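You operate a simulated robot arm through the tools that you are given. There is no shell and no other tool. Be economical: measure what you need, move in short steps, check, and stop when the job is done.

The job below is to be done with a simulated robot arm. You get a single attempt, and the scene is never put back.

## Task
Put things in order on the top of the long table. At the end: the yellow wax pad stands where the white paper ball stood; the grey folded cloth from the top of the long table is on the grey backing board; the orange stone (marked "Jasper") stands on top of the beige cedar disc; the white paper ball stands where the orange stone stood; whatever was shut is shut again. Leave all else as you found it, and nothing knocked over.

The check looks at the end state, three seconds after you hand in, the way a careful person would. Anything else that was tipped, shoved, dropped, spilled or broken makes it a failure.

## Robot
A 7-joint arm with a two-finger parallel gripper, fixed in place. Base frame: the origin is at the foot of the arm, x ahead of it, y to its left, z up; the work surface is at about z = 0.72. Lengths are in m, angles in degrees, forces in N, time in s.
With the tool pointing down near the work surface it reaches from about 0.28 to 0.68 m from the base axis. Its first joint turns from -66.0 to 66.0 degrees. Payload 1.57 kg.
The TCP is the grasp point between the finger pads, 0.03 m short of the fingertips. In the tool frame z runs along the fingers and y along their closing line. The gripper opens to 0.11 m. The fingers are 0.024 m wide and 0.012 m thick; the gripper's body (0.048 by 0.112 m) begins 0.078 m behind the TCP.
Orientation is told as [roll, pitch, yaw] about the base's x, y, z axes, in that order, counted from this pose: with the fingers straight down and closing along the base's y, the tool's x points along the base's -x, its y along +y and its z along -z.

## Interface
- The arm moves only by the tool move_arm. Its argument "moves" is a list of rows, each an object of numbers (a shift or turn left out is 0, a gripper value left out holds the last): "fingers": the closure, from 0 (fully open) to 1 (shut); "x", "y", "z": the shift along the tool's x, y, z in units of 30 mm (1.0 is 30 mm); "rx", "ry", "rz": the turn, a rotation vector about the tool's x, y, z in units of 4 degrees (1.0 is 4 degrees). In form: [{"fingers": .., "x": .., "y": .., "z": .., "rx": .., "ry": .., "rz": ..}, ...]. A call has 1 to 10 rows; each row shifts and turns the commanded pose from where the row before left it, along the tool's axes as they then stand. A call with a number of a shift or a turn outside -1 to 1 is refused whole. Rows are played at 5 a second. More than 0.05 m and 8.6 degrees between two rows, or a gripper value outside its range, and nothing of the call is played. Where a pose cannot be reached the arm comes as near as it can. A force on the tool above 40 N (or 10 N above the force at the start of the call, whichever is more), or a blocked arm, ends the call early, and 0.2 s more pass. Each finger travels about 0.108 m/s and halts on what it meets, pressing with about 43 N; the grip force reading is that of the motor and also rises with nothing between the fingers. The clock runs only during rows and for 0.2 s after the last one: add rows that do not move to give the fingers time. The reply holds the time, the measured pose of the TCP, the force on the tool along the base axes, the opening and the grip force, in the units named above and with some noise.
- Cameras (640 x 400 px; columns grow to the right, rows downward): "scene" is fixed at [0.1664, -0.4126, 1.3779]; the picture's right is [0.63, -0.78, 0.00], its down [-0.62, -0.50, -0.60] and it looks along [0.46, 0.37, -0.80] (base axes); focal length 346 px, centre (320, 200). "wrist" rides on the gripper at [-0.036, 0, -0.08] in the tool frame; the picture's right is [0.00, -1.00, 0.00], its down [0.97, 0.00, -0.24] and it looks along [0.24, 0.00, 0.97] (tool axes); focal length 218 px, centre (320, 200).
- capture(camera): a new picture of that camera. The clock stands still meanwhile.
- probe_pixels(camera, pixels): for up to 12 pixels [column, row] of the newest picture of that camera ("zoom" is the newest enlarged one), the place [x, y, z] in the base frame of the surface seen there, good to about 0.002 m. The clock stands still meanwhile.
- close_up(camera, box): a new picture of the part [left, top, right, bottom] of that camera's present view, enlarged. The clock stands still meanwhile.
- sign_off(): hands the job in; it is judged then, once.

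Work in short steps. Measure before you move; look again where a grasp or a placing could have gone wrong, and mend it. You have 80 turns and 34 pictures in all, those below and enlarged ones among them. Open the gripper and draw the arm clear of the work before you hand the job in, unless the task says otherwise; then end with one line.

The tools are called after "Emit:" as name(argument=value, ...) on one line, values as JSON. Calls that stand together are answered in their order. move_arm: Moves the arm, as the interface text tells. Its arguments: {"type":"object","properties":{"moves":{"type":"array"}},"required":["moves"]} The other tools are called the same way: capture (camera) takes a picture; probe_pixels (camera, pixels) gives the place of the surface under pixels of a picture; close_up (camera, box) takes an enlarged picture of a part of a camera's view; sign_off () hands the job in.

At the start:

```text
time_s: 0.0
tcp_pos: [0.3476, -0.0528, 1.0577]
tcp_rot: [-0.1, 0.1, 0.0]
force: [-0.5, 0.0, 0.7]
width: 0.11
grasp_force: 0.0
```

scene: 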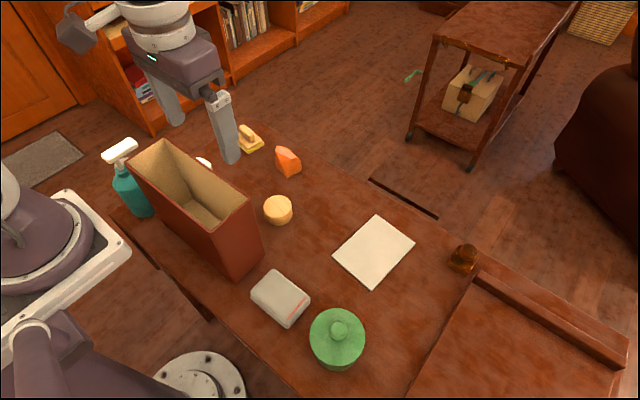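
wrist: 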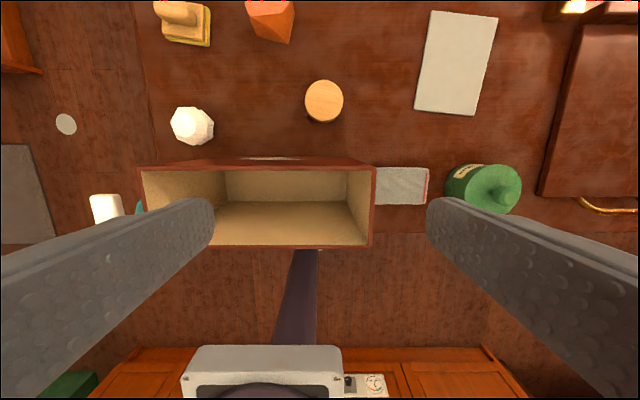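

The pictures show a tall open box, a white ball behind it, a yellow item, orange stone, beige disc, grey cloth, and a pale sheet. I take enlarged views to identify everything.

Emit:
close_up(camera="scene", box=[90, 90, 330, 240])

Emit:
close_up(camera="scene", box=[230, 200, 640, 400])

Emit:
close_up(camera="wrist", box=[130, 0, 530, 250])

```text
2.67 times, centred on (210, 165) of scene
```

zoom: 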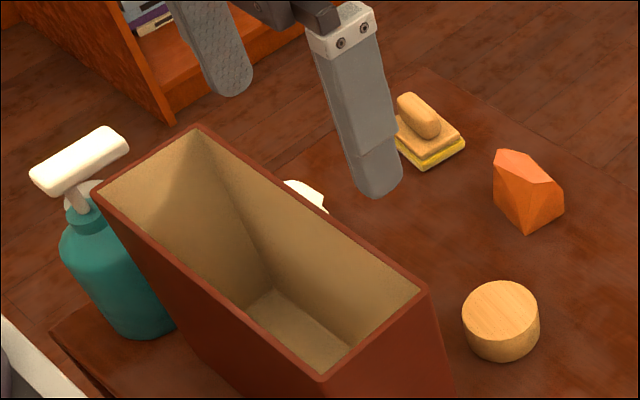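

```text
1.56 times, centred on (435, 300) of scene
```

zoom: 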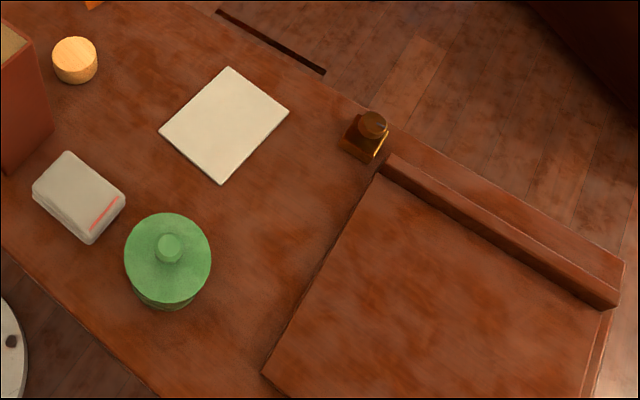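

```text
1.60 times, centred on (330, 125) of wrist
```

zoom: 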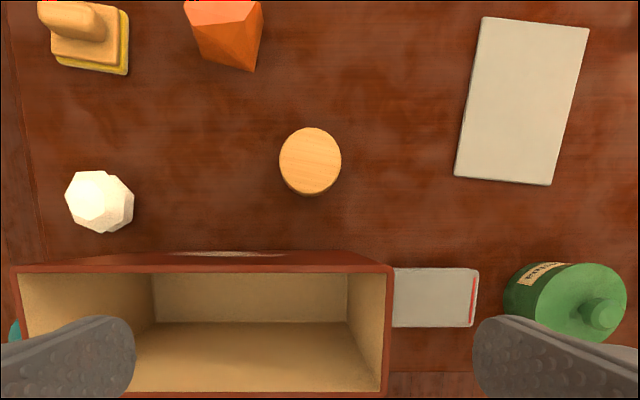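

Everything is identified: the yellow pad has a wooden handle, and the grey cloth lies right beside the box. Next I measure the objects from both cameras.

Emit:
probe_pixels(camera="zoom", pixels=[[100, 200], [68, 195], [132, 205], [98, 230], [100, 172], [310, 158], [281, 160], [340, 160], [310, 130], [310, 184], [90, 30], [75, 10]])

Emit:
probe_pixels(camera="zoom", pixels=[[484, 19], [587, 28], [457, 176], [549, 184], [398, 270], [398, 324], [475, 272], [470, 324], [435, 300], [386, 268], [386, 390], [16, 268]])

Emit:
probe_pixels(camera="scene", pixels=[[240, 128], [247, 138], [240, 151], [263, 145], [252, 127], [249, 152], [275, 147], [296, 154], [301, 165], [288, 176], [276, 170], [287, 155]])

Emit:
probe_pixels(camera="scene", pixels=[[272, 271], [308, 299], [287, 325], [252, 292], [280, 295], [289, 318], [265, 305], [204, 159], [208, 166], [374, 252], [315, 200], [120, 146]])

```text
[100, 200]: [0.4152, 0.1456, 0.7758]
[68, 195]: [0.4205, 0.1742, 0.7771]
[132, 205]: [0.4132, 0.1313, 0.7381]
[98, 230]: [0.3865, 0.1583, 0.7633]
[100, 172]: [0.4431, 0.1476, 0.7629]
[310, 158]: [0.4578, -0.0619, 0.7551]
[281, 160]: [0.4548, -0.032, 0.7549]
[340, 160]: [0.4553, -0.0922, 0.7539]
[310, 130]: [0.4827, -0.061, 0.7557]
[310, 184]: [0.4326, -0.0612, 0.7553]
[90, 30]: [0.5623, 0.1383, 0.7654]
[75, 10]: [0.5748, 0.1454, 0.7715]
```

```text
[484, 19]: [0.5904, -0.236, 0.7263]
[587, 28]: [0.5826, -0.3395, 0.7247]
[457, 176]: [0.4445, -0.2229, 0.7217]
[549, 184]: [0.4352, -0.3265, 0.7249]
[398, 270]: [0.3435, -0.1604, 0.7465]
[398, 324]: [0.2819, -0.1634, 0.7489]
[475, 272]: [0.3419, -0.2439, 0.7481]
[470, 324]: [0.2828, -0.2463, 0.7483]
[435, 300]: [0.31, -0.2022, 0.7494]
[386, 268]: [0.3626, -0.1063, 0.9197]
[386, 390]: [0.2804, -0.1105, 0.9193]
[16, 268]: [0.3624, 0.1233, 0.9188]
```

```text
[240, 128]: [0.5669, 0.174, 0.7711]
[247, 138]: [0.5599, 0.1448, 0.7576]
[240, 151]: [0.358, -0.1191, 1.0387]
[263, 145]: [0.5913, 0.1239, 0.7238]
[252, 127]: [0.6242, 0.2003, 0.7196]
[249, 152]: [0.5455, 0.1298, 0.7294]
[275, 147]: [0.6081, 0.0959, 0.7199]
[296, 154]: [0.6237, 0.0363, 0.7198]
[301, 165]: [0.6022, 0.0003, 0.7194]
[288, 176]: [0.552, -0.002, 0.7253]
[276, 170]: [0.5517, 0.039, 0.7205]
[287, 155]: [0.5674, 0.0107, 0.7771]
```

```text
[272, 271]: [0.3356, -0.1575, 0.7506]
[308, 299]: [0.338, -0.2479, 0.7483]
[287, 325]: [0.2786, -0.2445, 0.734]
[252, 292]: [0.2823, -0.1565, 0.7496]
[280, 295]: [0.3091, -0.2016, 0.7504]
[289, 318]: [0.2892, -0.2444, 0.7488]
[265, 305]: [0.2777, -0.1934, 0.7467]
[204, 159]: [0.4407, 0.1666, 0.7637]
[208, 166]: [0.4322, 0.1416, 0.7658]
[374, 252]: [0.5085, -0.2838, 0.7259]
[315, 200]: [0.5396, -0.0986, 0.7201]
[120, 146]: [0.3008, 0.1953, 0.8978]
```

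The surfaces are measured: the box top is at z 0.92, its far wall at x 0.3625, and the cloth is x 0.28–0.342, y −0.155…−0.248. I move above the stone and pad, staying high, for a clear top view.

Emit:
move_arm(moves=[{"fingers": 0, "x": -0.86, "y": 0.49, "z": 0.4}, {"x": -0.86, "y": 0.49, "z": 0.4}, {"x": -0.86, "y": 0.49, "z": 0.4}, {"x": -0.86, "y": 0.49, "z": 0.4}, {"x": -0.86, "y": 0.49, "z": 0.4}, {"x": -0.86, "y": 0.49, "z": 0.4}, {"x": -0.86, "y": 0.49, "z": 0.4}, {"x": -0.86, "y": 0.49, "z": 0.4}, {"x": -0.86, "y": 0.49, "z": 0.4}, {}])

Emit:
capture(camera="wrist")

```text
time_s: 2.2
tcp_pos: [0.5814, 0.0806, 0.949]
tcp_rot: [0.0, 0.0, 0.1]
force: [-0.3, 0.3, 0.1]
width: 0.1102
grasp_force: 0.1
```

```text
28 pictures are left
```

wrist: 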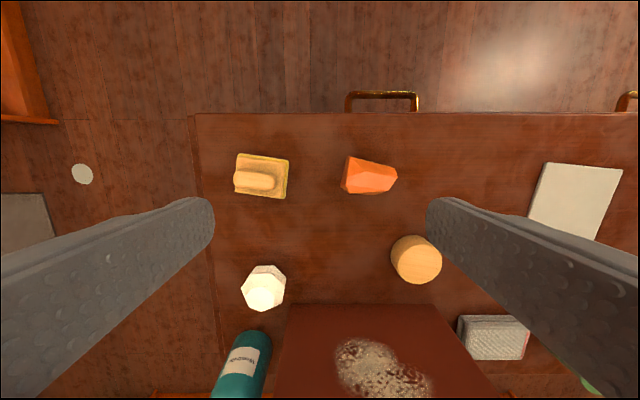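

Pad at (261,176), stone at (368,176), ball at (264,288). I zoom in on pad and stone for precise shape.

Emit:
close_up(camera="wrist", box=[220, 130, 420, 255])

Emit:
probe_pixels(camera="wrist", pixels=[[264, 290], [242, 288], [287, 288], [264, 267], [264, 310], [284, 302], [416, 258], [245, 270], [330, 304], [330, 330], [330, 390]])

```text
3.20 times, centred on (320, 192) of wrist
```

zoom: 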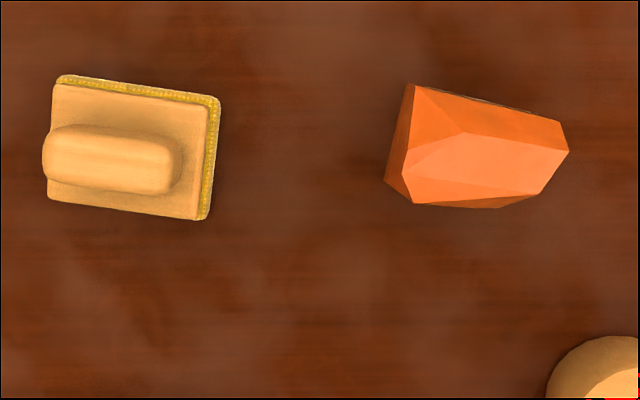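

```text
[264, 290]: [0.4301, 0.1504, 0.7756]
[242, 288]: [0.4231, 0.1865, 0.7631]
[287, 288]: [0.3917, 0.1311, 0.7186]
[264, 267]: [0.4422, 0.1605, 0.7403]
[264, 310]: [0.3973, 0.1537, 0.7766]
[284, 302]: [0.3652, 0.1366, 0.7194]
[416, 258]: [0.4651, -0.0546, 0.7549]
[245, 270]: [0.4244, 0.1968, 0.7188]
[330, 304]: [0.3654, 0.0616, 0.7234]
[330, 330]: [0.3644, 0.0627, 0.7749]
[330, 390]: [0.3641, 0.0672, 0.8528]
```

Now I probe the pad and stone outlines in the enlarged view.

Emit:
probe_pixels(camera="zoom", pixels=[[62, 78], [217, 98], [200, 218], [50, 198], [60, 88], [203, 105], [195, 212], [48, 155], [178, 170], [110, 132], [110, 190], [110, 160]])

Emit:
probe_pixels(camera="zoom", pixels=[[408, 90], [400, 130], [388, 182], [415, 200], [465, 133], [490, 165], [540, 190], [560, 150], [555, 125], [500, 204], [410, 160], [480, 115]])

Emit:
close_up(camera="scene", box=[225, 110, 321, 170])

```text
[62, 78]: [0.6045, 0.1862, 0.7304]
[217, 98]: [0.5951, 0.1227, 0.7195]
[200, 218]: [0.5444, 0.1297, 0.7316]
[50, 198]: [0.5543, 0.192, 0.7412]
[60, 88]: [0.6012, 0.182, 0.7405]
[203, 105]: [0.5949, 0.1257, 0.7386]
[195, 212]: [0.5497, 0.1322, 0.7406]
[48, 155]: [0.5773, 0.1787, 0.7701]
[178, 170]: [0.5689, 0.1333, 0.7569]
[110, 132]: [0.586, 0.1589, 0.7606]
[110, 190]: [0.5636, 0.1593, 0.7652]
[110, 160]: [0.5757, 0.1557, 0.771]
```

```text
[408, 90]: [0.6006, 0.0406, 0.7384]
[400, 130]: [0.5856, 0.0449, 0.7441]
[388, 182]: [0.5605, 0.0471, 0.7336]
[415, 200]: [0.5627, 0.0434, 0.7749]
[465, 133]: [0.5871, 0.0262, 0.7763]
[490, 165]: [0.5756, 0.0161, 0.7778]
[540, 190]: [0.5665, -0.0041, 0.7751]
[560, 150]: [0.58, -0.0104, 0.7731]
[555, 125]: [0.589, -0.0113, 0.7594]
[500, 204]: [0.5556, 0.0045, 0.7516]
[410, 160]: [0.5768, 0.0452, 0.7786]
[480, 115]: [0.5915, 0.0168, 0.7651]
```

```text
6.67 times, centred on (273, 140) of scene
```

zoom: 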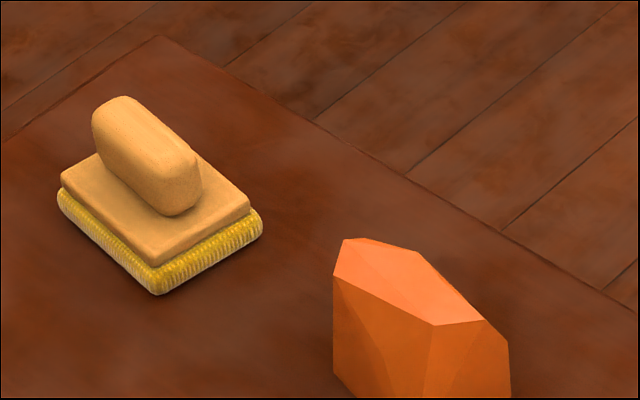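

The stone spans about 0.058 along y and 0.045 along x with a flat top at z 0.777. I look closer at its sides before choosing the grip.

Emit:
close_up(camera="scene", box=[256, 135, 320, 185])

```text
8.00 times, centred on (288, 160) of scene
```

zoom: 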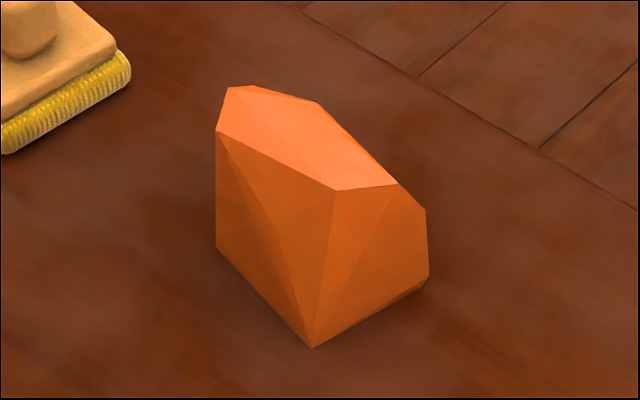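

Emit:
probe_pixels(camera="zoom", pixels=[[219, 245], [312, 342], [425, 276], [422, 212], [390, 186], [336, 193], [219, 136], [230, 90], [318, 106], [380, 250], [370, 300], [260, 220]])

```text
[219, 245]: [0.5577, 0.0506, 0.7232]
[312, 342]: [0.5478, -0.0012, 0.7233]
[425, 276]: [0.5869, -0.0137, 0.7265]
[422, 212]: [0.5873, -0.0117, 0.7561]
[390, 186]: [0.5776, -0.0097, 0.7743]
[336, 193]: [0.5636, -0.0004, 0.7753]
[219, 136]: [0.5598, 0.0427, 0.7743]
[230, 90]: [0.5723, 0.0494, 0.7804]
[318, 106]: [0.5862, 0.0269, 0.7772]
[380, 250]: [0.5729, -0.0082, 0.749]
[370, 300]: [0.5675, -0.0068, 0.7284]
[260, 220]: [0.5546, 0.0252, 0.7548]
```

The stone's two end faces are roughly parallel, with a normal at (0.26, 0.965), so a closing line at yaw −15° through (0.576, 0.018) suits it. I move above it, turn, and descend to z≈0.82.

Emit:
move_arm(moves=[{"x": 0.06, "y": -0.7, "z": 0.5}, {"x": 0.06, "y": -0.7, "z": 0.5}, {"x": 0.06, "y": -0.69, "z": 0.5}, {"rz": 0.94, "z": 0.7}, {"rz": 0.94, "z": 0.7}, {"rz": 0.94, "z": 0.7}, {"rz": 0.93, "z": 0.7}, {}])

Emit:
capture(camera="wrist")

```text
time_s: 4.0
tcp_pos: [0.5741, 0.0161, 0.8181]
tcp_rot: [-0.1, -0.1, -15.1]
force: [-0.1, 0.6, -0.4]
width: 0.1102
grasp_force: 0.1
```

```text
24 pictures are left
```

wrist: 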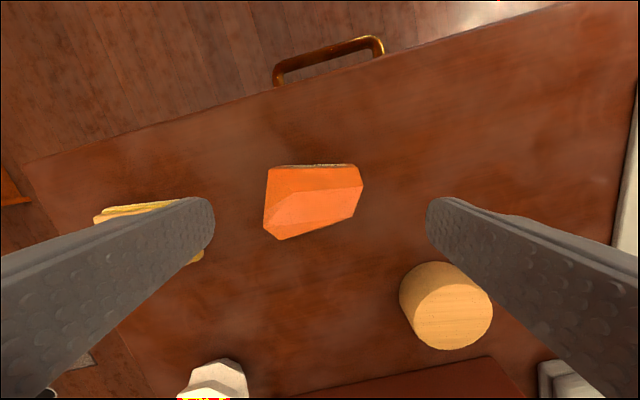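

The stone lies centred between the fingers ((313,200) in the picture), and the left end face is parallel to the finger. I descend to z≈0.757 and close.

Emit:
move_arm(moves=[{"z": 0.7}, {"z": 0.7}, {"z": 0.63}, {}, {"fingers": 1}, {"fingers": 1}, {"fingers": 1}, {"fingers": 1}])

Emit:
capture(camera="wrist")

```text
time_s: 5.8
tcp_pos: [0.5745, 0.0173, 0.7584]
tcp_rot: [0.0, 0.0, -15.0]
force: [0.8, -0.4, 0.7]
width: 0.0579
grasp_force: 43.2
```

```text
23 pictures are left
```

wrist: 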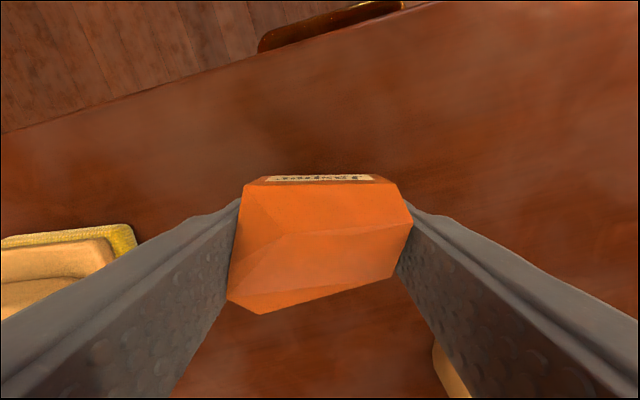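

The stone is gripped (width 0.058). I lift it 0.066 and carry it by (−0.118, −0.080) to above the disc.

Emit:
move_arm(moves=[{"z": -0.7}, {"z": -0.75}, {"z": -0.75}, {"x": 0.62, "y": -0.72}, {"x": 0.62, "y": -0.72}, {"x": 0.62, "y": -0.72}, {"x": 0.62, "y": -0.72}, {"x": 0.62, "y": -0.72}, {}])

Emit:
close_up(camera="scene", box=[200, 130, 360, 230])

Emit:
capture(camera="wrist")

```text
time_s: 7.8
tcp_pos: [0.4576, -0.0639, 0.8228]
tcp_rot: [0.0, 0.1, -15.1]
force: [0.3, -0.7, -3.1]
width: 0.0578
grasp_force: 42.5
```

```text
4.00 times, centred on (280, 180) of scene
```

zoom: 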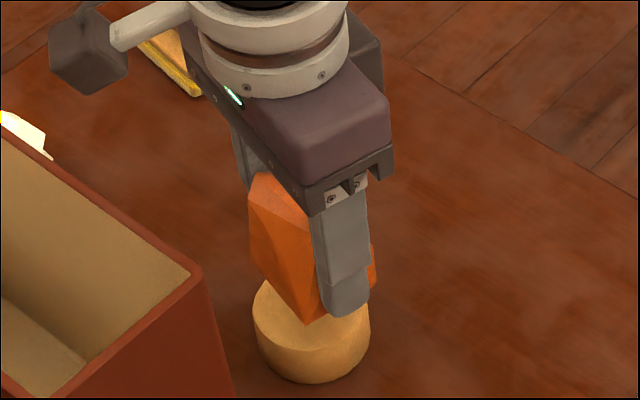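

```text
21 pictures are left
```

wrist: 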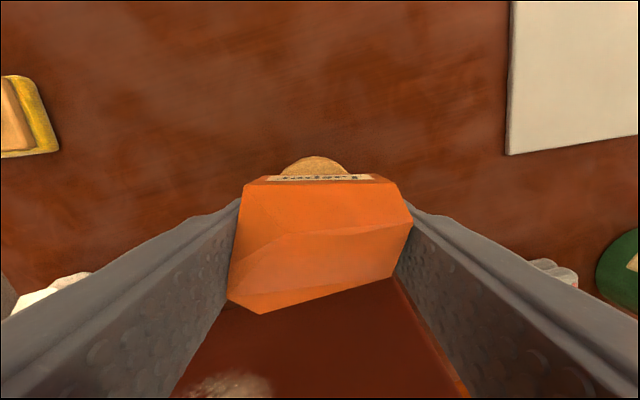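

The stone sits over the disc in both views. I lower it to TCP z≈0.794 (disc top 0.755).

Emit:
move_arm(moves=[{"z": 0.35}, {"z": 0.35}, {"z": 0.15}, {"z": 0.08}, {}])

```text
time_s: 9.0
tcp_pos: [0.4571, -0.0647, 0.7963]
tcp_rot: [0.0, 0.0, -15.0]
force: [0.4, 0.1, -3.4]
width: 0.0577
grasp_force: 42.8
```

There is no contact yet (force still −3.4 N), so I lower a few mm more.

Emit:
move_arm(moves=[{"z": 0.06}, {"z": 0.03}, {}])

```text
time_s: 9.8
tcp_pos: [0.4579, -0.0644, 0.7944]
tcp_rot: [0.0, 0.0, -14.9]
force: [-0.2, 1.0, 2.8]
width: 0.0576
grasp_force: 43.1
```

Contact shows (the vertical force went from −3.4 to +2.8 N). I open gently and rise straight up.

Emit:
move_arm(moves=[{"fingers": 0.3}, {"fingers": 0.3}, {"fingers": 0.1}, {"fingers": 0}, {"z": -0.7}, {"z": -0.9}, {"z": -0.9}, {"z": -0.9}, {"z": -0.9}, {}])

Emit:
close_up(camera="scene", box=[200, 130, 360, 230])

```text
time_s: 12.0
tcp_pos: [0.4574, -0.0639, 0.9232]
tcp_rot: [0.0, 0.0, -14.9]
force: [0.5, -0.3, 0.4]
width: 0.1101
grasp_force: 0.0
```

```text
4.00 times, centred on (280, 180) of scene
```

zoom: 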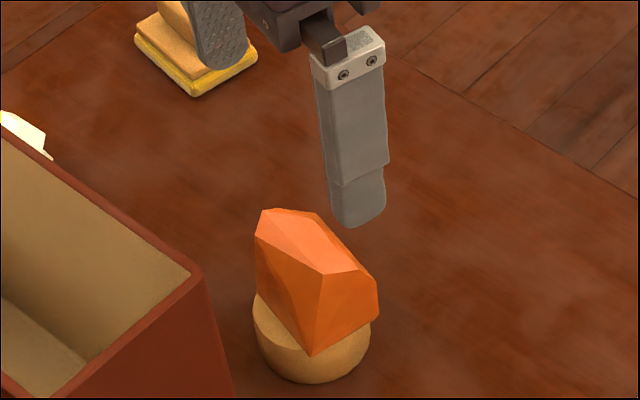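

The stone stands on the disc. I turn back to yaw 0 and travel toward the ball at height 0.92.

Emit:
move_arm(moves=[{"rz": -0.94, "z": -0.3}, {"rz": -0.94, "z": -0.3}, {"rz": -0.94, "z": -0.3}, {"rz": -0.93, "z": -0.3}, {"y": 0.98}, {"y": 0.98}, {"y": 0.98}, {"y": 0.98}, {"y": 0.98}, {"y": 0.98}])

Emit:
move_arm(moves=[{"y": 0.75}, {"y": 0.75}, {"ry": 0.94}, {"ry": 0.94}, {"ry": 0.94}, {"ry": 0.93}, {}])

Emit:
capture(camera="wrist")

Emit:
capture(camera="scene")

```text
time_s: 14.2
tcp_pos: [0.4581, 0.1114, 0.9585]
tcp_rot: [0.0, 0.0, 0.0]
force: [-0.4, 0.0, -0.3]
width: 0.1103
grasp_force: 0.1
```

```text
time_s: 15.8
tcp_pos: [0.4562, 0.1562, 0.9596]
tcp_rot: [0.0, 15.1, -0.1]
force: [-0.9, 0.0, 0.0]
width: 0.11
grasp_force: 0.0
```

```text
19 pictures are left
```

wrist: 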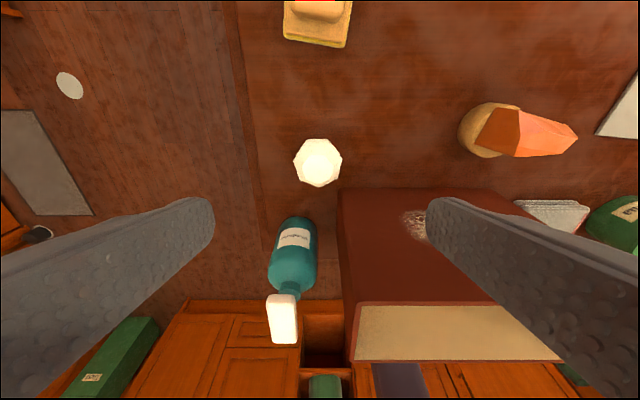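

```text
18 pictures are left
```

scene: 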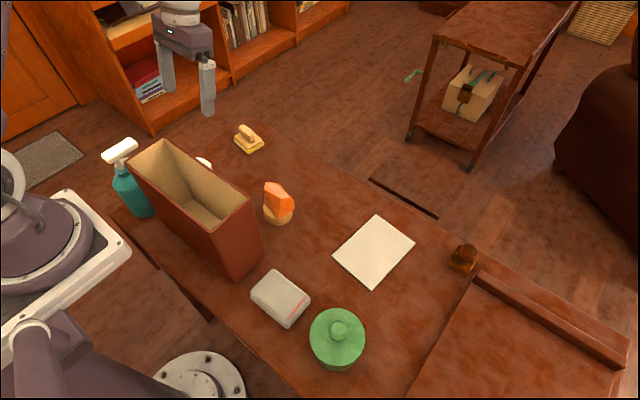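

The ball is seen clearly at (318,162), with the spray bottle behind it at (292,255). I probe both for clearances.

Emit:
probe_pixels(camera="wrist", pixels=[[295, 162], [341, 160], [318, 141], [318, 185], [318, 165], [275, 255], [315, 255], [293, 222], [283, 300], [300, 220], [262, 240], [340, 192]])

```text
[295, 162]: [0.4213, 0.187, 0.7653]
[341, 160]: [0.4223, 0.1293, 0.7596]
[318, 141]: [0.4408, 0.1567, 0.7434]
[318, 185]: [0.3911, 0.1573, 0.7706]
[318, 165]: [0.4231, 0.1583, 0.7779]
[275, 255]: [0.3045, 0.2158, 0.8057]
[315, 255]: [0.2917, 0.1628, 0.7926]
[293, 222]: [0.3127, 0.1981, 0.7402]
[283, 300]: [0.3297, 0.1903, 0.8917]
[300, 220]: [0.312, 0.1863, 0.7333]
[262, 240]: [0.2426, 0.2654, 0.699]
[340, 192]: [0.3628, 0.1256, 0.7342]
```

Ball centre is (0.415, 0.158), extent 0.057, with the bottle well behind (x<0.34). I descend tilted 15° away from the box, first to about z 0.80.

Emit:
move_arm(moves=[{"x": -0.21, "y": 0.06, "z": 0.6}, {"x": -0.21, "z": 0.9}, {"z": 0.9}, {"z": 0.9}, {"z": 0.9}, {"z": 0.9}, {}])

Emit:
capture(camera="wrist")

```text
time_s: 17.4
tcp_pos: [0.4287, 0.1576, 0.8082]
tcp_rot: [-0.1, 14.9, -0.1]
force: [0.1, 0.4, 0.8]
width: 0.11
grasp_force: 0.0
```

```text
17 pictures are left
```

wrist: 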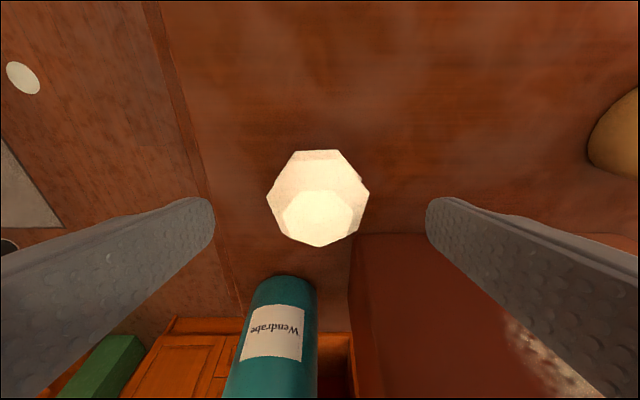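

The ball is centred between the fingers at (318,198). I descend the remaining 0.053 along the tool and close.

Emit:
move_arm(moves=[{"z": 0.8}, {"z": 0.6}, {"z": 0.35}, {}, {"fingers": 0.3}, {"fingers": 0.6}, {"fingers": 0.6}, {"fingers": 0.6}, {"fingers": 0.6}])

```text
time_s: 19.4
tcp_pos: [0.4164, 0.1591, 0.7569]
tcp_rot: [0.0, 15.1, 0.0]
force: [0.1, 0.8, -0.2]
width: 0.0451
grasp_force: 43.6
```

The width of 0.045 is smaller than the ball's 0.057, so I check the grasp with a picture before lifting.

Emit:
capture(camera="wrist")

```text
16 pictures are left
```

wrist: 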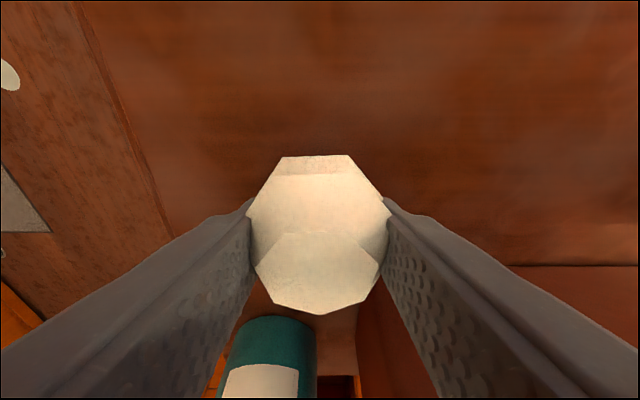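

The ball appears squeezed by the fingers. I loosen to about 0.053 to hold it gently and read the force.

Emit:
move_arm(moves=[{"fingers": 0.52}, {"fingers": 0.52}, {"fingers": 0.52}])

Emit:
close_up(camera="wrist", box=[220, 130, 420, 330])

```text
time_s: 20.2
tcp_pos: [0.4164, 0.1571, 0.7577]
tcp_rot: [0.0, 15.0, 0.1]
force: [-0.3, -0.4, 0.5]
width: 0.0528
grasp_force: 0.1
```

```text
2.00 times, centred on (320, 230) of wrist
```

zoom: 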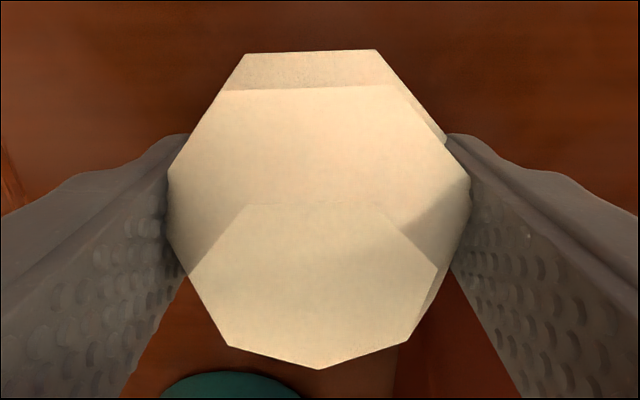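

It is free at 0.053 and undamaged, so the real contact is at about 0.045, as before. I grip again at 0.6 and lift 0.06 along the tool axis.

Emit:
move_arm(moves=[{"fingers": 0.6}, {"fingers": 0.6}, {"fingers": 0.6}, {"z": -0.4}, {"z": -0.8}, {"z": -0.8}, {}])

Emit:
capture(camera="wrist")

```text
time_s: 21.8
tcp_pos: [0.4315, 0.1588, 0.8178]
tcp_rot: [-0.1, 15.0, -0.1]
force: [-0.3, 0.4, 0.0]
width: 0.045
grasp_force: 43.4
```

```text
14 pictures are left
```

wrist: 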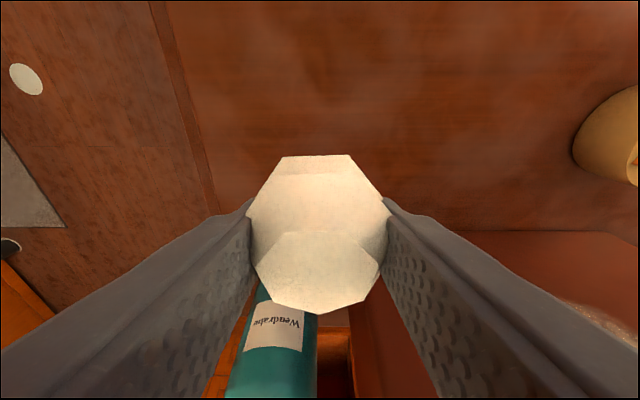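

The ball is held and lifted. I carry it diagonally by (+0.1455, −0.141) to above the stone's old spot (0.576, 0.018).

Emit:
move_arm(moves=[{"x": -0.669, "y": -0.671, "z": -0.179}, {"x": -0.669, "y": -0.671, "z": -0.179}, {"x": -0.669, "y": -0.671, "z": -0.179}, {"x": -0.669, "y": -0.671, "z": -0.179}, {"x": -0.669, "y": -0.671, "z": -0.179}, {"x": -0.669, "y": -0.671, "z": -0.179}, {"x": -0.669, "y": -0.671, "z": -0.179}, {}])

```text
time_s: 23.6
tcp_pos: [0.5784, 0.0185, 0.8159]
tcp_rot: [-0.1, 15.0, 0.0]
force: [0.5, -0.5, 0.2]
width: 0.0449
grasp_force: 42.6
```

Position is right at (0.578, 0.0185). I lower straight down to TCP z≈0.758.

Emit:
move_arm(moves=[{"x": -0.12, "z": 0.48}, {"x": -0.12, "z": 0.48}, {"x": -0.12, "z": 0.48}, {"x": -0.1, "z": 0.34}, {}])

```text
time_s: 24.8
tcp_pos: [0.5763, 0.0175, 0.7598]
tcp_rot: [0.0, 15.1, -0.1]
force: [0.1, 0.3, 0.2]
width: 0.0449
grasp_force: 43.0
```

There is no contact yet and about 2 mm to go. I lower a touch more.

Emit:
move_arm(moves=[{"x": -0.01, "z": 0.05}, {"x": -0.01, "z": 0.04}, {}])

```text
time_s: 25.6
tcp_pos: [0.577, 0.0177, 0.7583]
tcp_rot: [0.0, 15.0, -0.2]
force: [-0.6, -0.1, 1.4]
width: 0.045
grasp_force: 43.4
```

Slight contact (1.4 N). I release slowly and withdraw along the tool axis.

Emit:
move_arm(moves=[{"fingers": 0.5}, {"fingers": 0.4}, {"fingers": 0.2}, {"fingers": 0.0}, {"fingers": 0.0}, {"z": -0.8}, {"z": -0.9}, {"z": -0.9}, {"z": -0.9}, {}])

Emit:
capture(camera="wrist")

```text
time_s: 27.8
tcp_pos: [0.6046, 0.0181, 0.8595]
tcp_rot: [0.0, 15.0, 0.0]
force: [0.2, -0.5, -0.3]
width: 0.1098
grasp_force: 0.1
```

```text
13 pictures are left
```

wrist: 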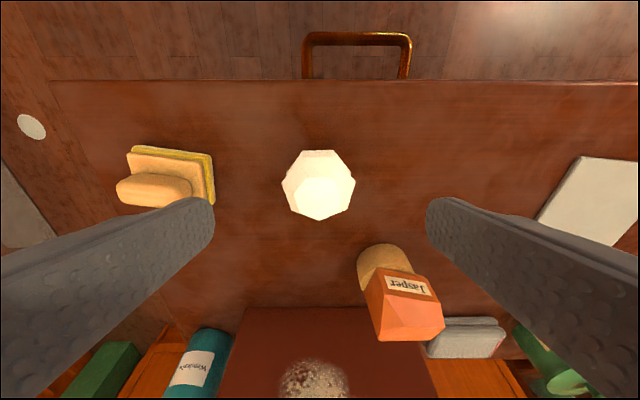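

The ball is in place at (318,185), standing well. Next the pad: I move over it, turning the closing line to match its handle (yaw ≈ −6.4°).

Emit:
move_arm(moves=[{"y": 0.94}, {"y": 0.94}, {"y": 0.94}, {"y": 0.94}, {"y": 0.94}, {"rx": -0.207, "rz": 0.773}, {"rx": -0.207, "rz": 0.773}, {}])

Emit:
capture(camera="wrist")

```text
time_s: 29.6
tcp_pos: [0.6033, 0.1583, 0.8594]
tcp_rot: [0.0, 15.0, -6.6]
force: [-0.1, -0.3, 0.3]
width: 0.1102
grasp_force: 0.1
```

```text
12 pictures are left
```

wrist: 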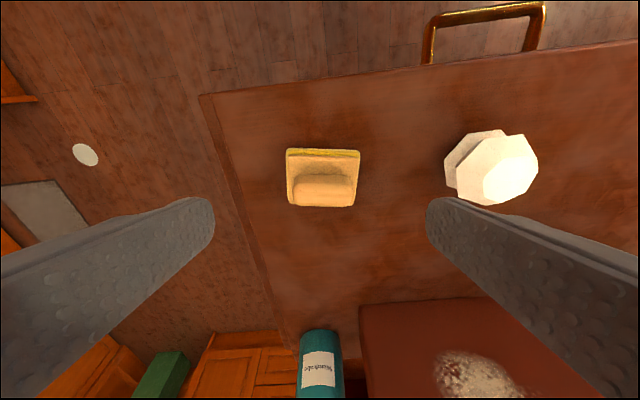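

Emit:
probe_pixels(camera="wrist", pixels=[[294, 190], [357, 190], [296, 192], [352, 192], [325, 178], [325, 203], [325, 190], [287, 150], [359, 151], [354, 206], [288, 203], [325, 160]])

```text
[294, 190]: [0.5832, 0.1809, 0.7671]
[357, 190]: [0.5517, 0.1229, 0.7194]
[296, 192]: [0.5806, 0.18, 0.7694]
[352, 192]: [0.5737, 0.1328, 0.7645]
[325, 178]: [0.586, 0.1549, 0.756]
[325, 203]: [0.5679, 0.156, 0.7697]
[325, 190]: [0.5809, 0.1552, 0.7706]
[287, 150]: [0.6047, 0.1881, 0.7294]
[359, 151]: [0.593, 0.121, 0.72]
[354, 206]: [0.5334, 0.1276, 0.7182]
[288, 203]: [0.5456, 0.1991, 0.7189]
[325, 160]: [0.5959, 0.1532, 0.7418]
```

The handle is centred at (0.575, 0.1565), about 0.05 long, top 0.771, with the base plate top at 0.741. I descend so the tips stop just above the plate (TCP z≈0.777).

Emit:
move_arm(moves=[{"x": 0.19, "y": -0.15, "z": 0.7}, {"z": 0.8}, {"z": 0.8}, {"z": 0.59}, {}])

Emit:
capture(camera="wrist")

```text
time_s: 30.8
tcp_pos: [0.5768, 0.1576, 0.7768]
tcp_rot: [0.1, 14.9, -6.3]
force: [0.5, -0.1, 0.2]
width: 0.1099
grasp_force: 0.0
```

```text
11 pictures are left
```

wrist: 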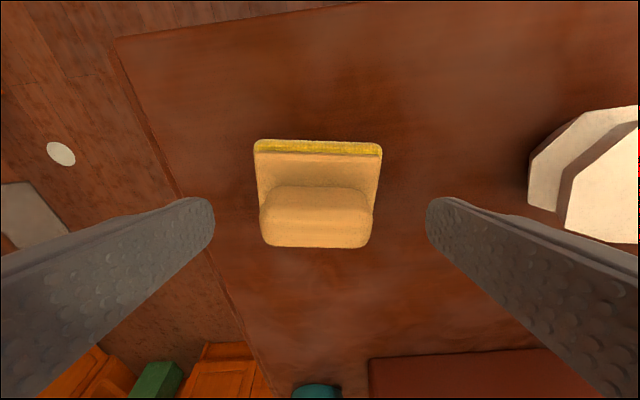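

The handle, rows 187–247, lies on the finger line (tip ≈ row 216, TCP ≈ row 240). I close and lift slightly.

Emit:
move_arm(moves=[{"fingers": 0.4}, {"fingers": 0.6}, {"fingers": 0.65}, {"fingers": 0.7}, {"fingers": 0.7}, {"fingers": 0.7}, {}])

```text
time_s: 32.4
tcp_pos: [0.576, 0.1574, 0.7767]
tcp_rot: [0.1, 15.1, -6.5]
force: [-0.4, -0.2, 0.5]
width: 0.0493
grasp_force: 42.8
```

The handle is held at 0.0493. I lift 0.05 straight up, then carry the pad toward the ball's old spot.

Emit:
move_arm(moves=[{"x": 0.145, "z": -0.537}, {"x": 0.145, "z": -0.537}, {"x": 0.145, "z": -0.537}, {}])

Emit:
capture(camera="wrist")

```text
time_s: 33.4
tcp_pos: [0.5753, 0.1584, 0.8272]
tcp_rot: [0.1, 15.0, -6.4]
force: [0.4, 0.4, -0.4]
width: 0.0492
grasp_force: 43.1
```

```text
10 pictures are left
```

wrist: 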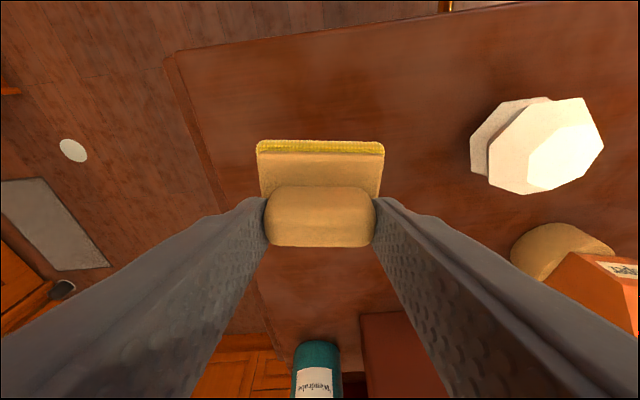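

The pad is held level, same look as before. I carry it by (−0.160, 0) at this height.

Emit:
move_arm(moves=[{"x": 0.731, "y": -0.086, "z": 0.196}, {"x": 0.731, "y": -0.086, "z": 0.196}, {"x": 0.731, "y": -0.086, "z": 0.196}, {"x": 0.731, "y": -0.086, "z": 0.196}, {"x": 0.731, "y": -0.086, "z": 0.196}, {"x": 0.731, "y": -0.086, "z": 0.196}, {"x": 0.731, "y": -0.086, "z": 0.196}, {}])

```text
time_s: 35.2
tcp_pos: [0.4159, 0.1581, 0.8265]
tcp_rot: [0.0, 15.0, -6.6]
force: [-0.3, -0.1, -1.7]
width: 0.0493
grasp_force: 42.6
```

At the target, I lower 0.048 straight down.

Emit:
move_arm(moves=[{"x": -0.138, "z": 0.515}, {"x": -0.138, "z": 0.515}, {"x": -0.138, "z": 0.515}, {}])

Emit:
move_arm(moves=[{"x": -0.009, "z": 0.03}, {"x": -0.009, "z": 0.025}, {}])

```text
time_s: 36.2
tcp_pos: [0.4151, 0.1573, 0.778]
tcp_rot: [-0.1, 15.0, -6.4]
force: [0.3, 0.2, -1.0]
width: 0.0493
grasp_force: 43.6
```

```text
time_s: 37.0
tcp_pos: [0.4149, 0.1576, 0.7768]
tcp_rot: [0.0, 15.0, -6.3]
force: [-1.4, 0.1, 10.1]
width: 0.0495
grasp_force: 43.0
```

The pad is down (10 N contact). I release, then withdraw along the tool axis.

Emit:
move_arm(moves=[{"fingers": 0.5}, {"fingers": 0.4}, {"fingers": 0.2}, {"fingers": 0.1}, {"z": -0.8}, {"z": -0.9}, {"z": -0.9}, {"z": -0.9}, {"z": -0.9}, {}])

Emit:
capture(camera="wrist")

```text
time_s: 39.2
tcp_pos: [0.45, 0.1537, 0.9042]
tcp_rot: [-0.1, 15.0, -6.5]
force: [-0.2, -0.8, -0.7]
width: 0.099
grasp_force: 0.0
```

```text
9 pictures are left
```

wrist: 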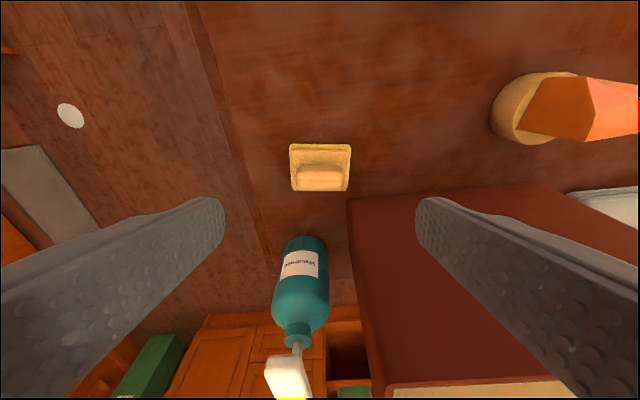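

The pad stands neatly on the ball's old spot. Now for the cloth: I rise, remove the tilt, and turn toward yaw −90°.

Emit:
move_arm(moves=[{"z": -0.85, "ry": -0.94}, {"z": -0.85, "ry": -0.94}, {"z": -0.85, "ry": -0.94}, {"z": -0.85, "ry": -0.93}, {"rz": 1}, {"rz": 1}, {"rz": 1}, {"rz": 1}, {"rz": 1}, {"rz": 1}])

Emit:
move_arm(moves=[{"rz": 1}, {"rz": 1}, {"rz": 1}, {"rz": 1}, {"rz": 1}, {"rz": 1}, {"rz": 1}, {"rz": 1}, {"rz": 1}, {"rz": 1}])

Emit:
move_arm(moves=[{"rz": 1}, {"rz": 1}, {"rz": 1}, {"rz": 1}, {"rz": 0.9}, {}])

```text
time_s: 41.4
tcp_pos: [0.4659, 0.1514, 1.0043]
tcp_rot: [0.0, 0.0, -30.5]
force: [-0.4, -1.2, 0.2]
width: 0.099
grasp_force: 0.0
```

```text
time_s: 43.6
tcp_pos: [0.466, 0.1509, 1.0051]
tcp_rot: [0.1, 0.0, -70.6]
force: [0.7, 0.5, -0.2]
width: 0.099
grasp_force: 0.1
```

```text
time_s: 45.0
tcp_pos: [0.4649, 0.1521, 1.0043]
tcp_rot: [0.0, 0.0, -90.1]
force: [0.1, 0.1, -0.7]
width: 0.0991
grasp_force: 0.1
```

At yaw −90° (tool x = +y, tool y = +x). I travel at z≈1.0, above the box top, to over the cloth at (0.311, −0.2015).

Emit:
move_arm(moves=[{"fingers": 0, "x": -0.906, "y": -0.395}, {"x": -0.906, "y": -0.395}, {"x": -0.906, "y": -0.395}, {"x": -0.906, "y": -0.395}, {"x": -0.906, "y": -0.395}, {"x": -0.906, "y": -0.395}, {"x": -0.906, "y": -0.395}, {"x": -0.906, "y": -0.395}, {"x": -0.906, "y": -0.395}, {"x": -0.906, "y": -0.395}])

Emit:
move_arm(moves=[{"x": -0.906, "y": -0.395}, {"x": -0.906, "y": -0.395}, {"x": -0.906, "y": -0.395}, {}])

Emit:
capture(camera="scene")

Emit:
capture(camera="wrist")

```text
time_s: 47.2
tcp_pos: [0.3468, -0.1225, 1.0039]
tcp_rot: [0.0, 0.0, -90.0]
force: [-0.2, 0.5, -0.2]
width: 0.11
grasp_force: 0.0
```

```text
time_s: 48.2
tcp_pos: [0.3113, -0.203, 1.0054]
tcp_rot: [0.0, -0.1, -90.0]
force: [0.0, 0.2, -0.6]
width: 0.1101
grasp_force: 0.1
```

```text
8 pictures are left
```

scene: 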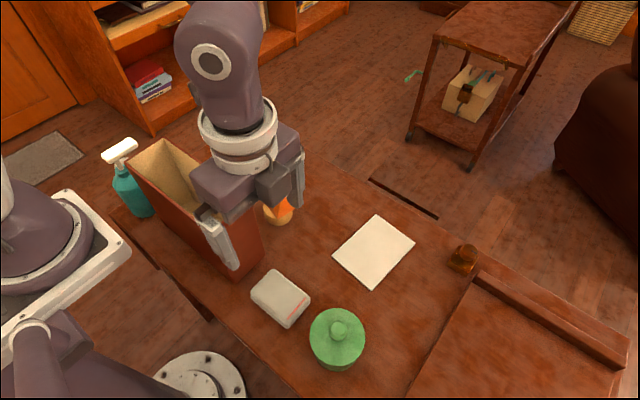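

```text
7 pictures are left
```

wrist: 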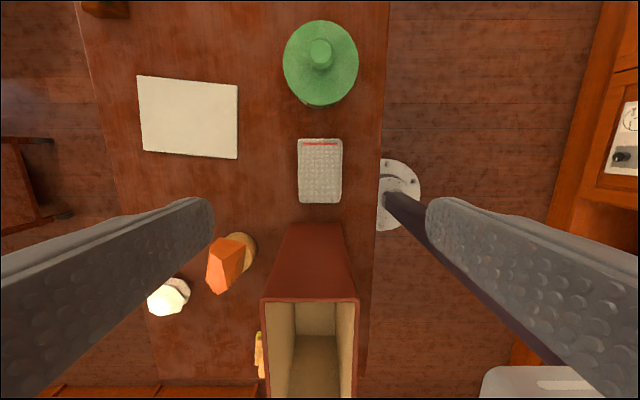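

The cloth is centred between the fingers (cols 298–343). I descend to z≈0.86 first and check clearance to the box and jar.

Emit:
move_arm(moves=[{"x": -0.1, "z": 0.8}, {"z": 0.8}, {"z": 0.8}, {"z": 0.8}, {"z": 0.8}, {"z": 0.8}, {}])

Emit:
close_up(camera="scene", box=[120, 80, 440, 380])

```text
time_s: 49.8
tcp_pos: [0.3115, -0.2058, 0.8593]
tcp_rot: [0.0, -0.1, -90.0]
force: [-0.6, 0.3, 0.0]
width: 0.1101
grasp_force: 0.0
```

```text
1.33 times, centred on (280, 230) of scene
```

zoom: 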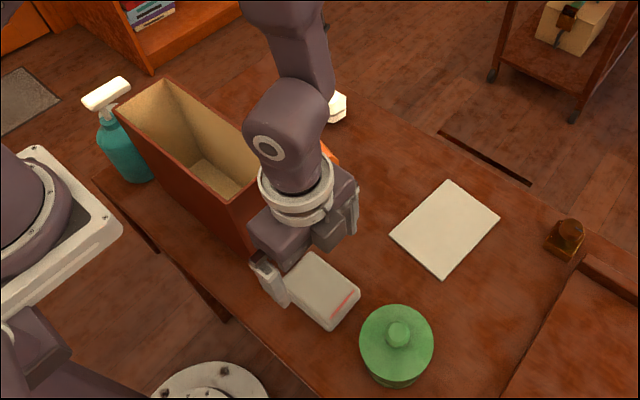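

The hand clears box and jar. I descend to z≈0.754 and close on the cloth gently.

Emit:
move_arm(moves=[{"z": 0.8}, {"z": 0.8}, {"z": 0.8}, {"z": 0.7}, {"z": 0.4}, {}])

Emit:
move_arm(moves=[{"fingers": 0.4}, {"fingers": 0.55}, {"fingers": 0.55}, {"fingers": 0.55}, {}])

Emit:
capture(camera="wrist")

```text
time_s: 51.2
tcp_pos: [0.3097, -0.2053, 0.7553]
tcp_rot: [0.0, -0.1, -90.0]
force: [-0.7, -0.9, -0.4]
width: 0.1101
grasp_force: 0.1
```

```text
time_s: 52.4
tcp_pos: [0.3115, -0.2042, 0.756]
tcp_rot: [0.0, 0.0, -90.0]
force: [-0.5, -0.6, -0.4]
width: 0.0685
grasp_force: 43.2
```

```text
5 pictures are left
```

wrist: 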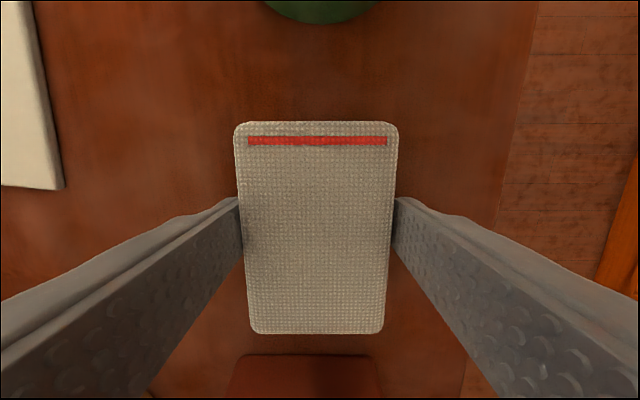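

The cloth is gripped (0.0685). I lift it and carry it toward the board, over the clear area.

Emit:
move_arm(moves=[{"z": -0.6}, {"z": -0.9}, {"z": -0.9}, {"z": -0.9}, {"z": -0.9}, {"y": 0.9}, {"y": 0.9}, {"y": 0.9}, {"y": 0.9}, {"y": 0.9}])

Emit:
move_arm(moves=[{"x": -0.85, "y": 0.45}, {"x": -0.85, "y": 0.45}, {"x": -0.85, "y": 0.45}, {"y": 0.5}, {"y": 0.5}, {"rz": -1}, {"rz": -1}, {"rz": -1}, {"rz": -1}, {"rz": -1}])

Emit:
move_arm(moves=[{"rz": -1}, {"rz": -1}, {"rz": -1}, {"rz": -1}, {"rz": -1}, {"rz": -1}, {"rz": -1}, {"rz": -1}, {"rz": -1}, {"rz": -1}])

Emit:
move_arm(moves=[{"rz": -1}, {"rz": -1}, {"rz": -1}, {"rz": -1}, {"rz": -1}, {"rz": -1}, {"rz": -0.25}, {}])

Emit:
capture(camera="scene")

```text
time_s: 54.6
tcp_pos: [0.4463, -0.2045, 0.8815]
tcp_rot: [-0.1, 0.0, -90.0]
force: [-0.3, 0.9, -0.3]
width: 0.0686
grasp_force: 42.6
```

```text
time_s: 56.8
tcp_pos: [0.5166, -0.2821, 0.8814]
tcp_rot: [0.1, 0.0, -70.0]
force: [-0.5, 0.4, -0.3]
width: 0.0687
grasp_force: 42.8
```

```text
time_s: 59.0
tcp_pos: [0.5156, -0.281, 0.8813]
tcp_rot: [0.0, 0.0, -30.0]
force: [0.0, 0.3, -0.5]
width: 0.0686
grasp_force: 42.7
```

```text
time_s: 60.8
tcp_pos: [0.5167, -0.2814, 0.8816]
tcp_rot: [0.1, 0.0, -5.0]
force: [0.1, -1.5, -0.2]
width: 0.0687
grasp_force: 42.5
```

```text
4 pictures are left
```

scene: 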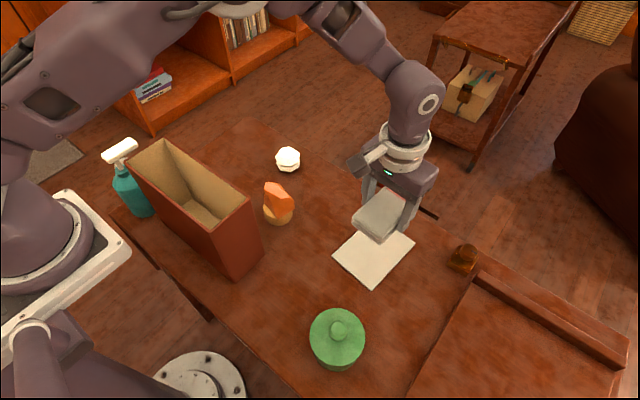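

The cloth hangs above the board, aligned with it. I lower to TCP z≈0.763, just above the board.

Emit:
move_arm(moves=[{"z": 0.8}, {"z": 0.8}, {"z": 0.8}, {"z": 0.8}, {"z": 0.5}, {"z": 0.22}, {}])

Emit:
move_arm(moves=[{"z": 0.05}, {"z": 0.03}, {}])

```text
time_s: 62.4
tcp_pos: [0.516, -0.2826, 0.7642]
tcp_rot: [0.0, 0.0, -4.9]
force: [0.6, 0.0, -0.8]
width: 0.0686
grasp_force: 43.0
```

```text
time_s: 63.2
tcp_pos: [0.5165, -0.2819, 0.7617]
tcp_rot: [0.1, 0.1, -5.0]
force: [-0.4, -0.1, 0.2]
width: 0.0685
grasp_force: 43.0
```

Still no contact, so I lower 1.5 mm more.

Emit:
move_arm(moves=[{"z": 0.03}, {"z": 0.02}, {}])

```text
time_s: 64.0
tcp_pos: [0.517, -0.282, 0.7597]
tcp_rot: [-0.1, -0.1, -5.2]
force: [-5.5, 3.0, 24.6]
width: 0.0686
grasp_force: 42.4
```

Firm contact (24.6 N). I ease up half a millimetre, release and rise straight up.

Emit:
move_arm(moves=[{"z": -0.03}, {"fingers": 0.32}, {"fingers": 0.25}, {"fingers": 0.1}, {"fingers": 0}, {"z": -0.8}, {"z": -0.9}, {"z": -0.9}, {"z": -0.9}, {"z": -0.9}])

Emit:
move_arm(moves=[{"z": -0.9}, {"z": -0.9}, {"z": -0.9}, {"x": 0.8, "y": 0.5}, {"x": 0.8, "y": 0.5}, {"x": 0.8, "y": 0.5}, {}])

Emit:
capture(camera="scene")

Emit:
capture(camera="wrist")

```text
time_s: 66.2
tcp_pos: [0.5179, -0.2808, 0.8938]
tcp_rot: [0.1, 0.0, -5.1]
force: [0.1, -0.6, -0.6]
width: 0.1101
grasp_force: 0.2
```

```text
time_s: 67.8
tcp_pos: [0.4495, -0.2298, 0.9739]
tcp_rot: [0.0, 0.1, -5.0]
force: [-0.1, -0.2, -0.1]
width: 0.1101
grasp_force: 0.1
```

```text
3 pictures are left
```

scene: 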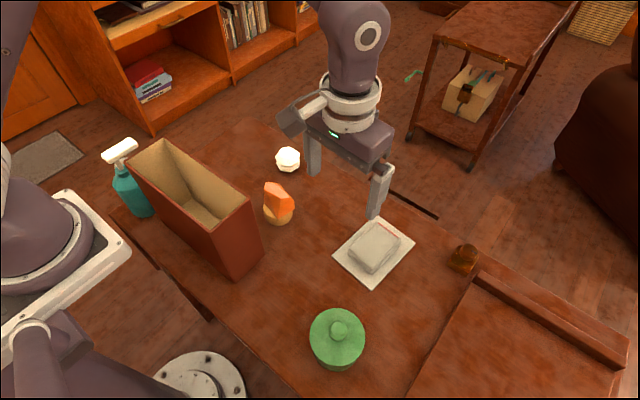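

```text
2 pictures are left
```

wrist: 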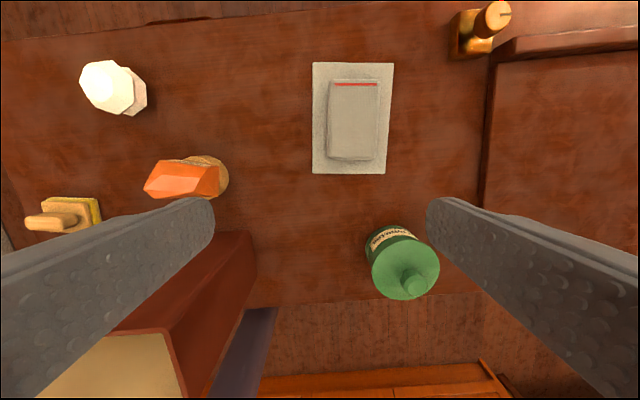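

Everything is in place: cloth within the board (board corners unmoved in the scene view), stone on disc, ball and pad on their target spots. The gripper is open and clear, so I hand in.

Emit:
sign_off()

```text
The job is handed in.
```

The job is handed in: the pad is where the ball stood, the ball where the stone stood, the stone on the cedar disc and the cloth on the backing board; I opened nothing, and the last pictures show nothing knocked over.
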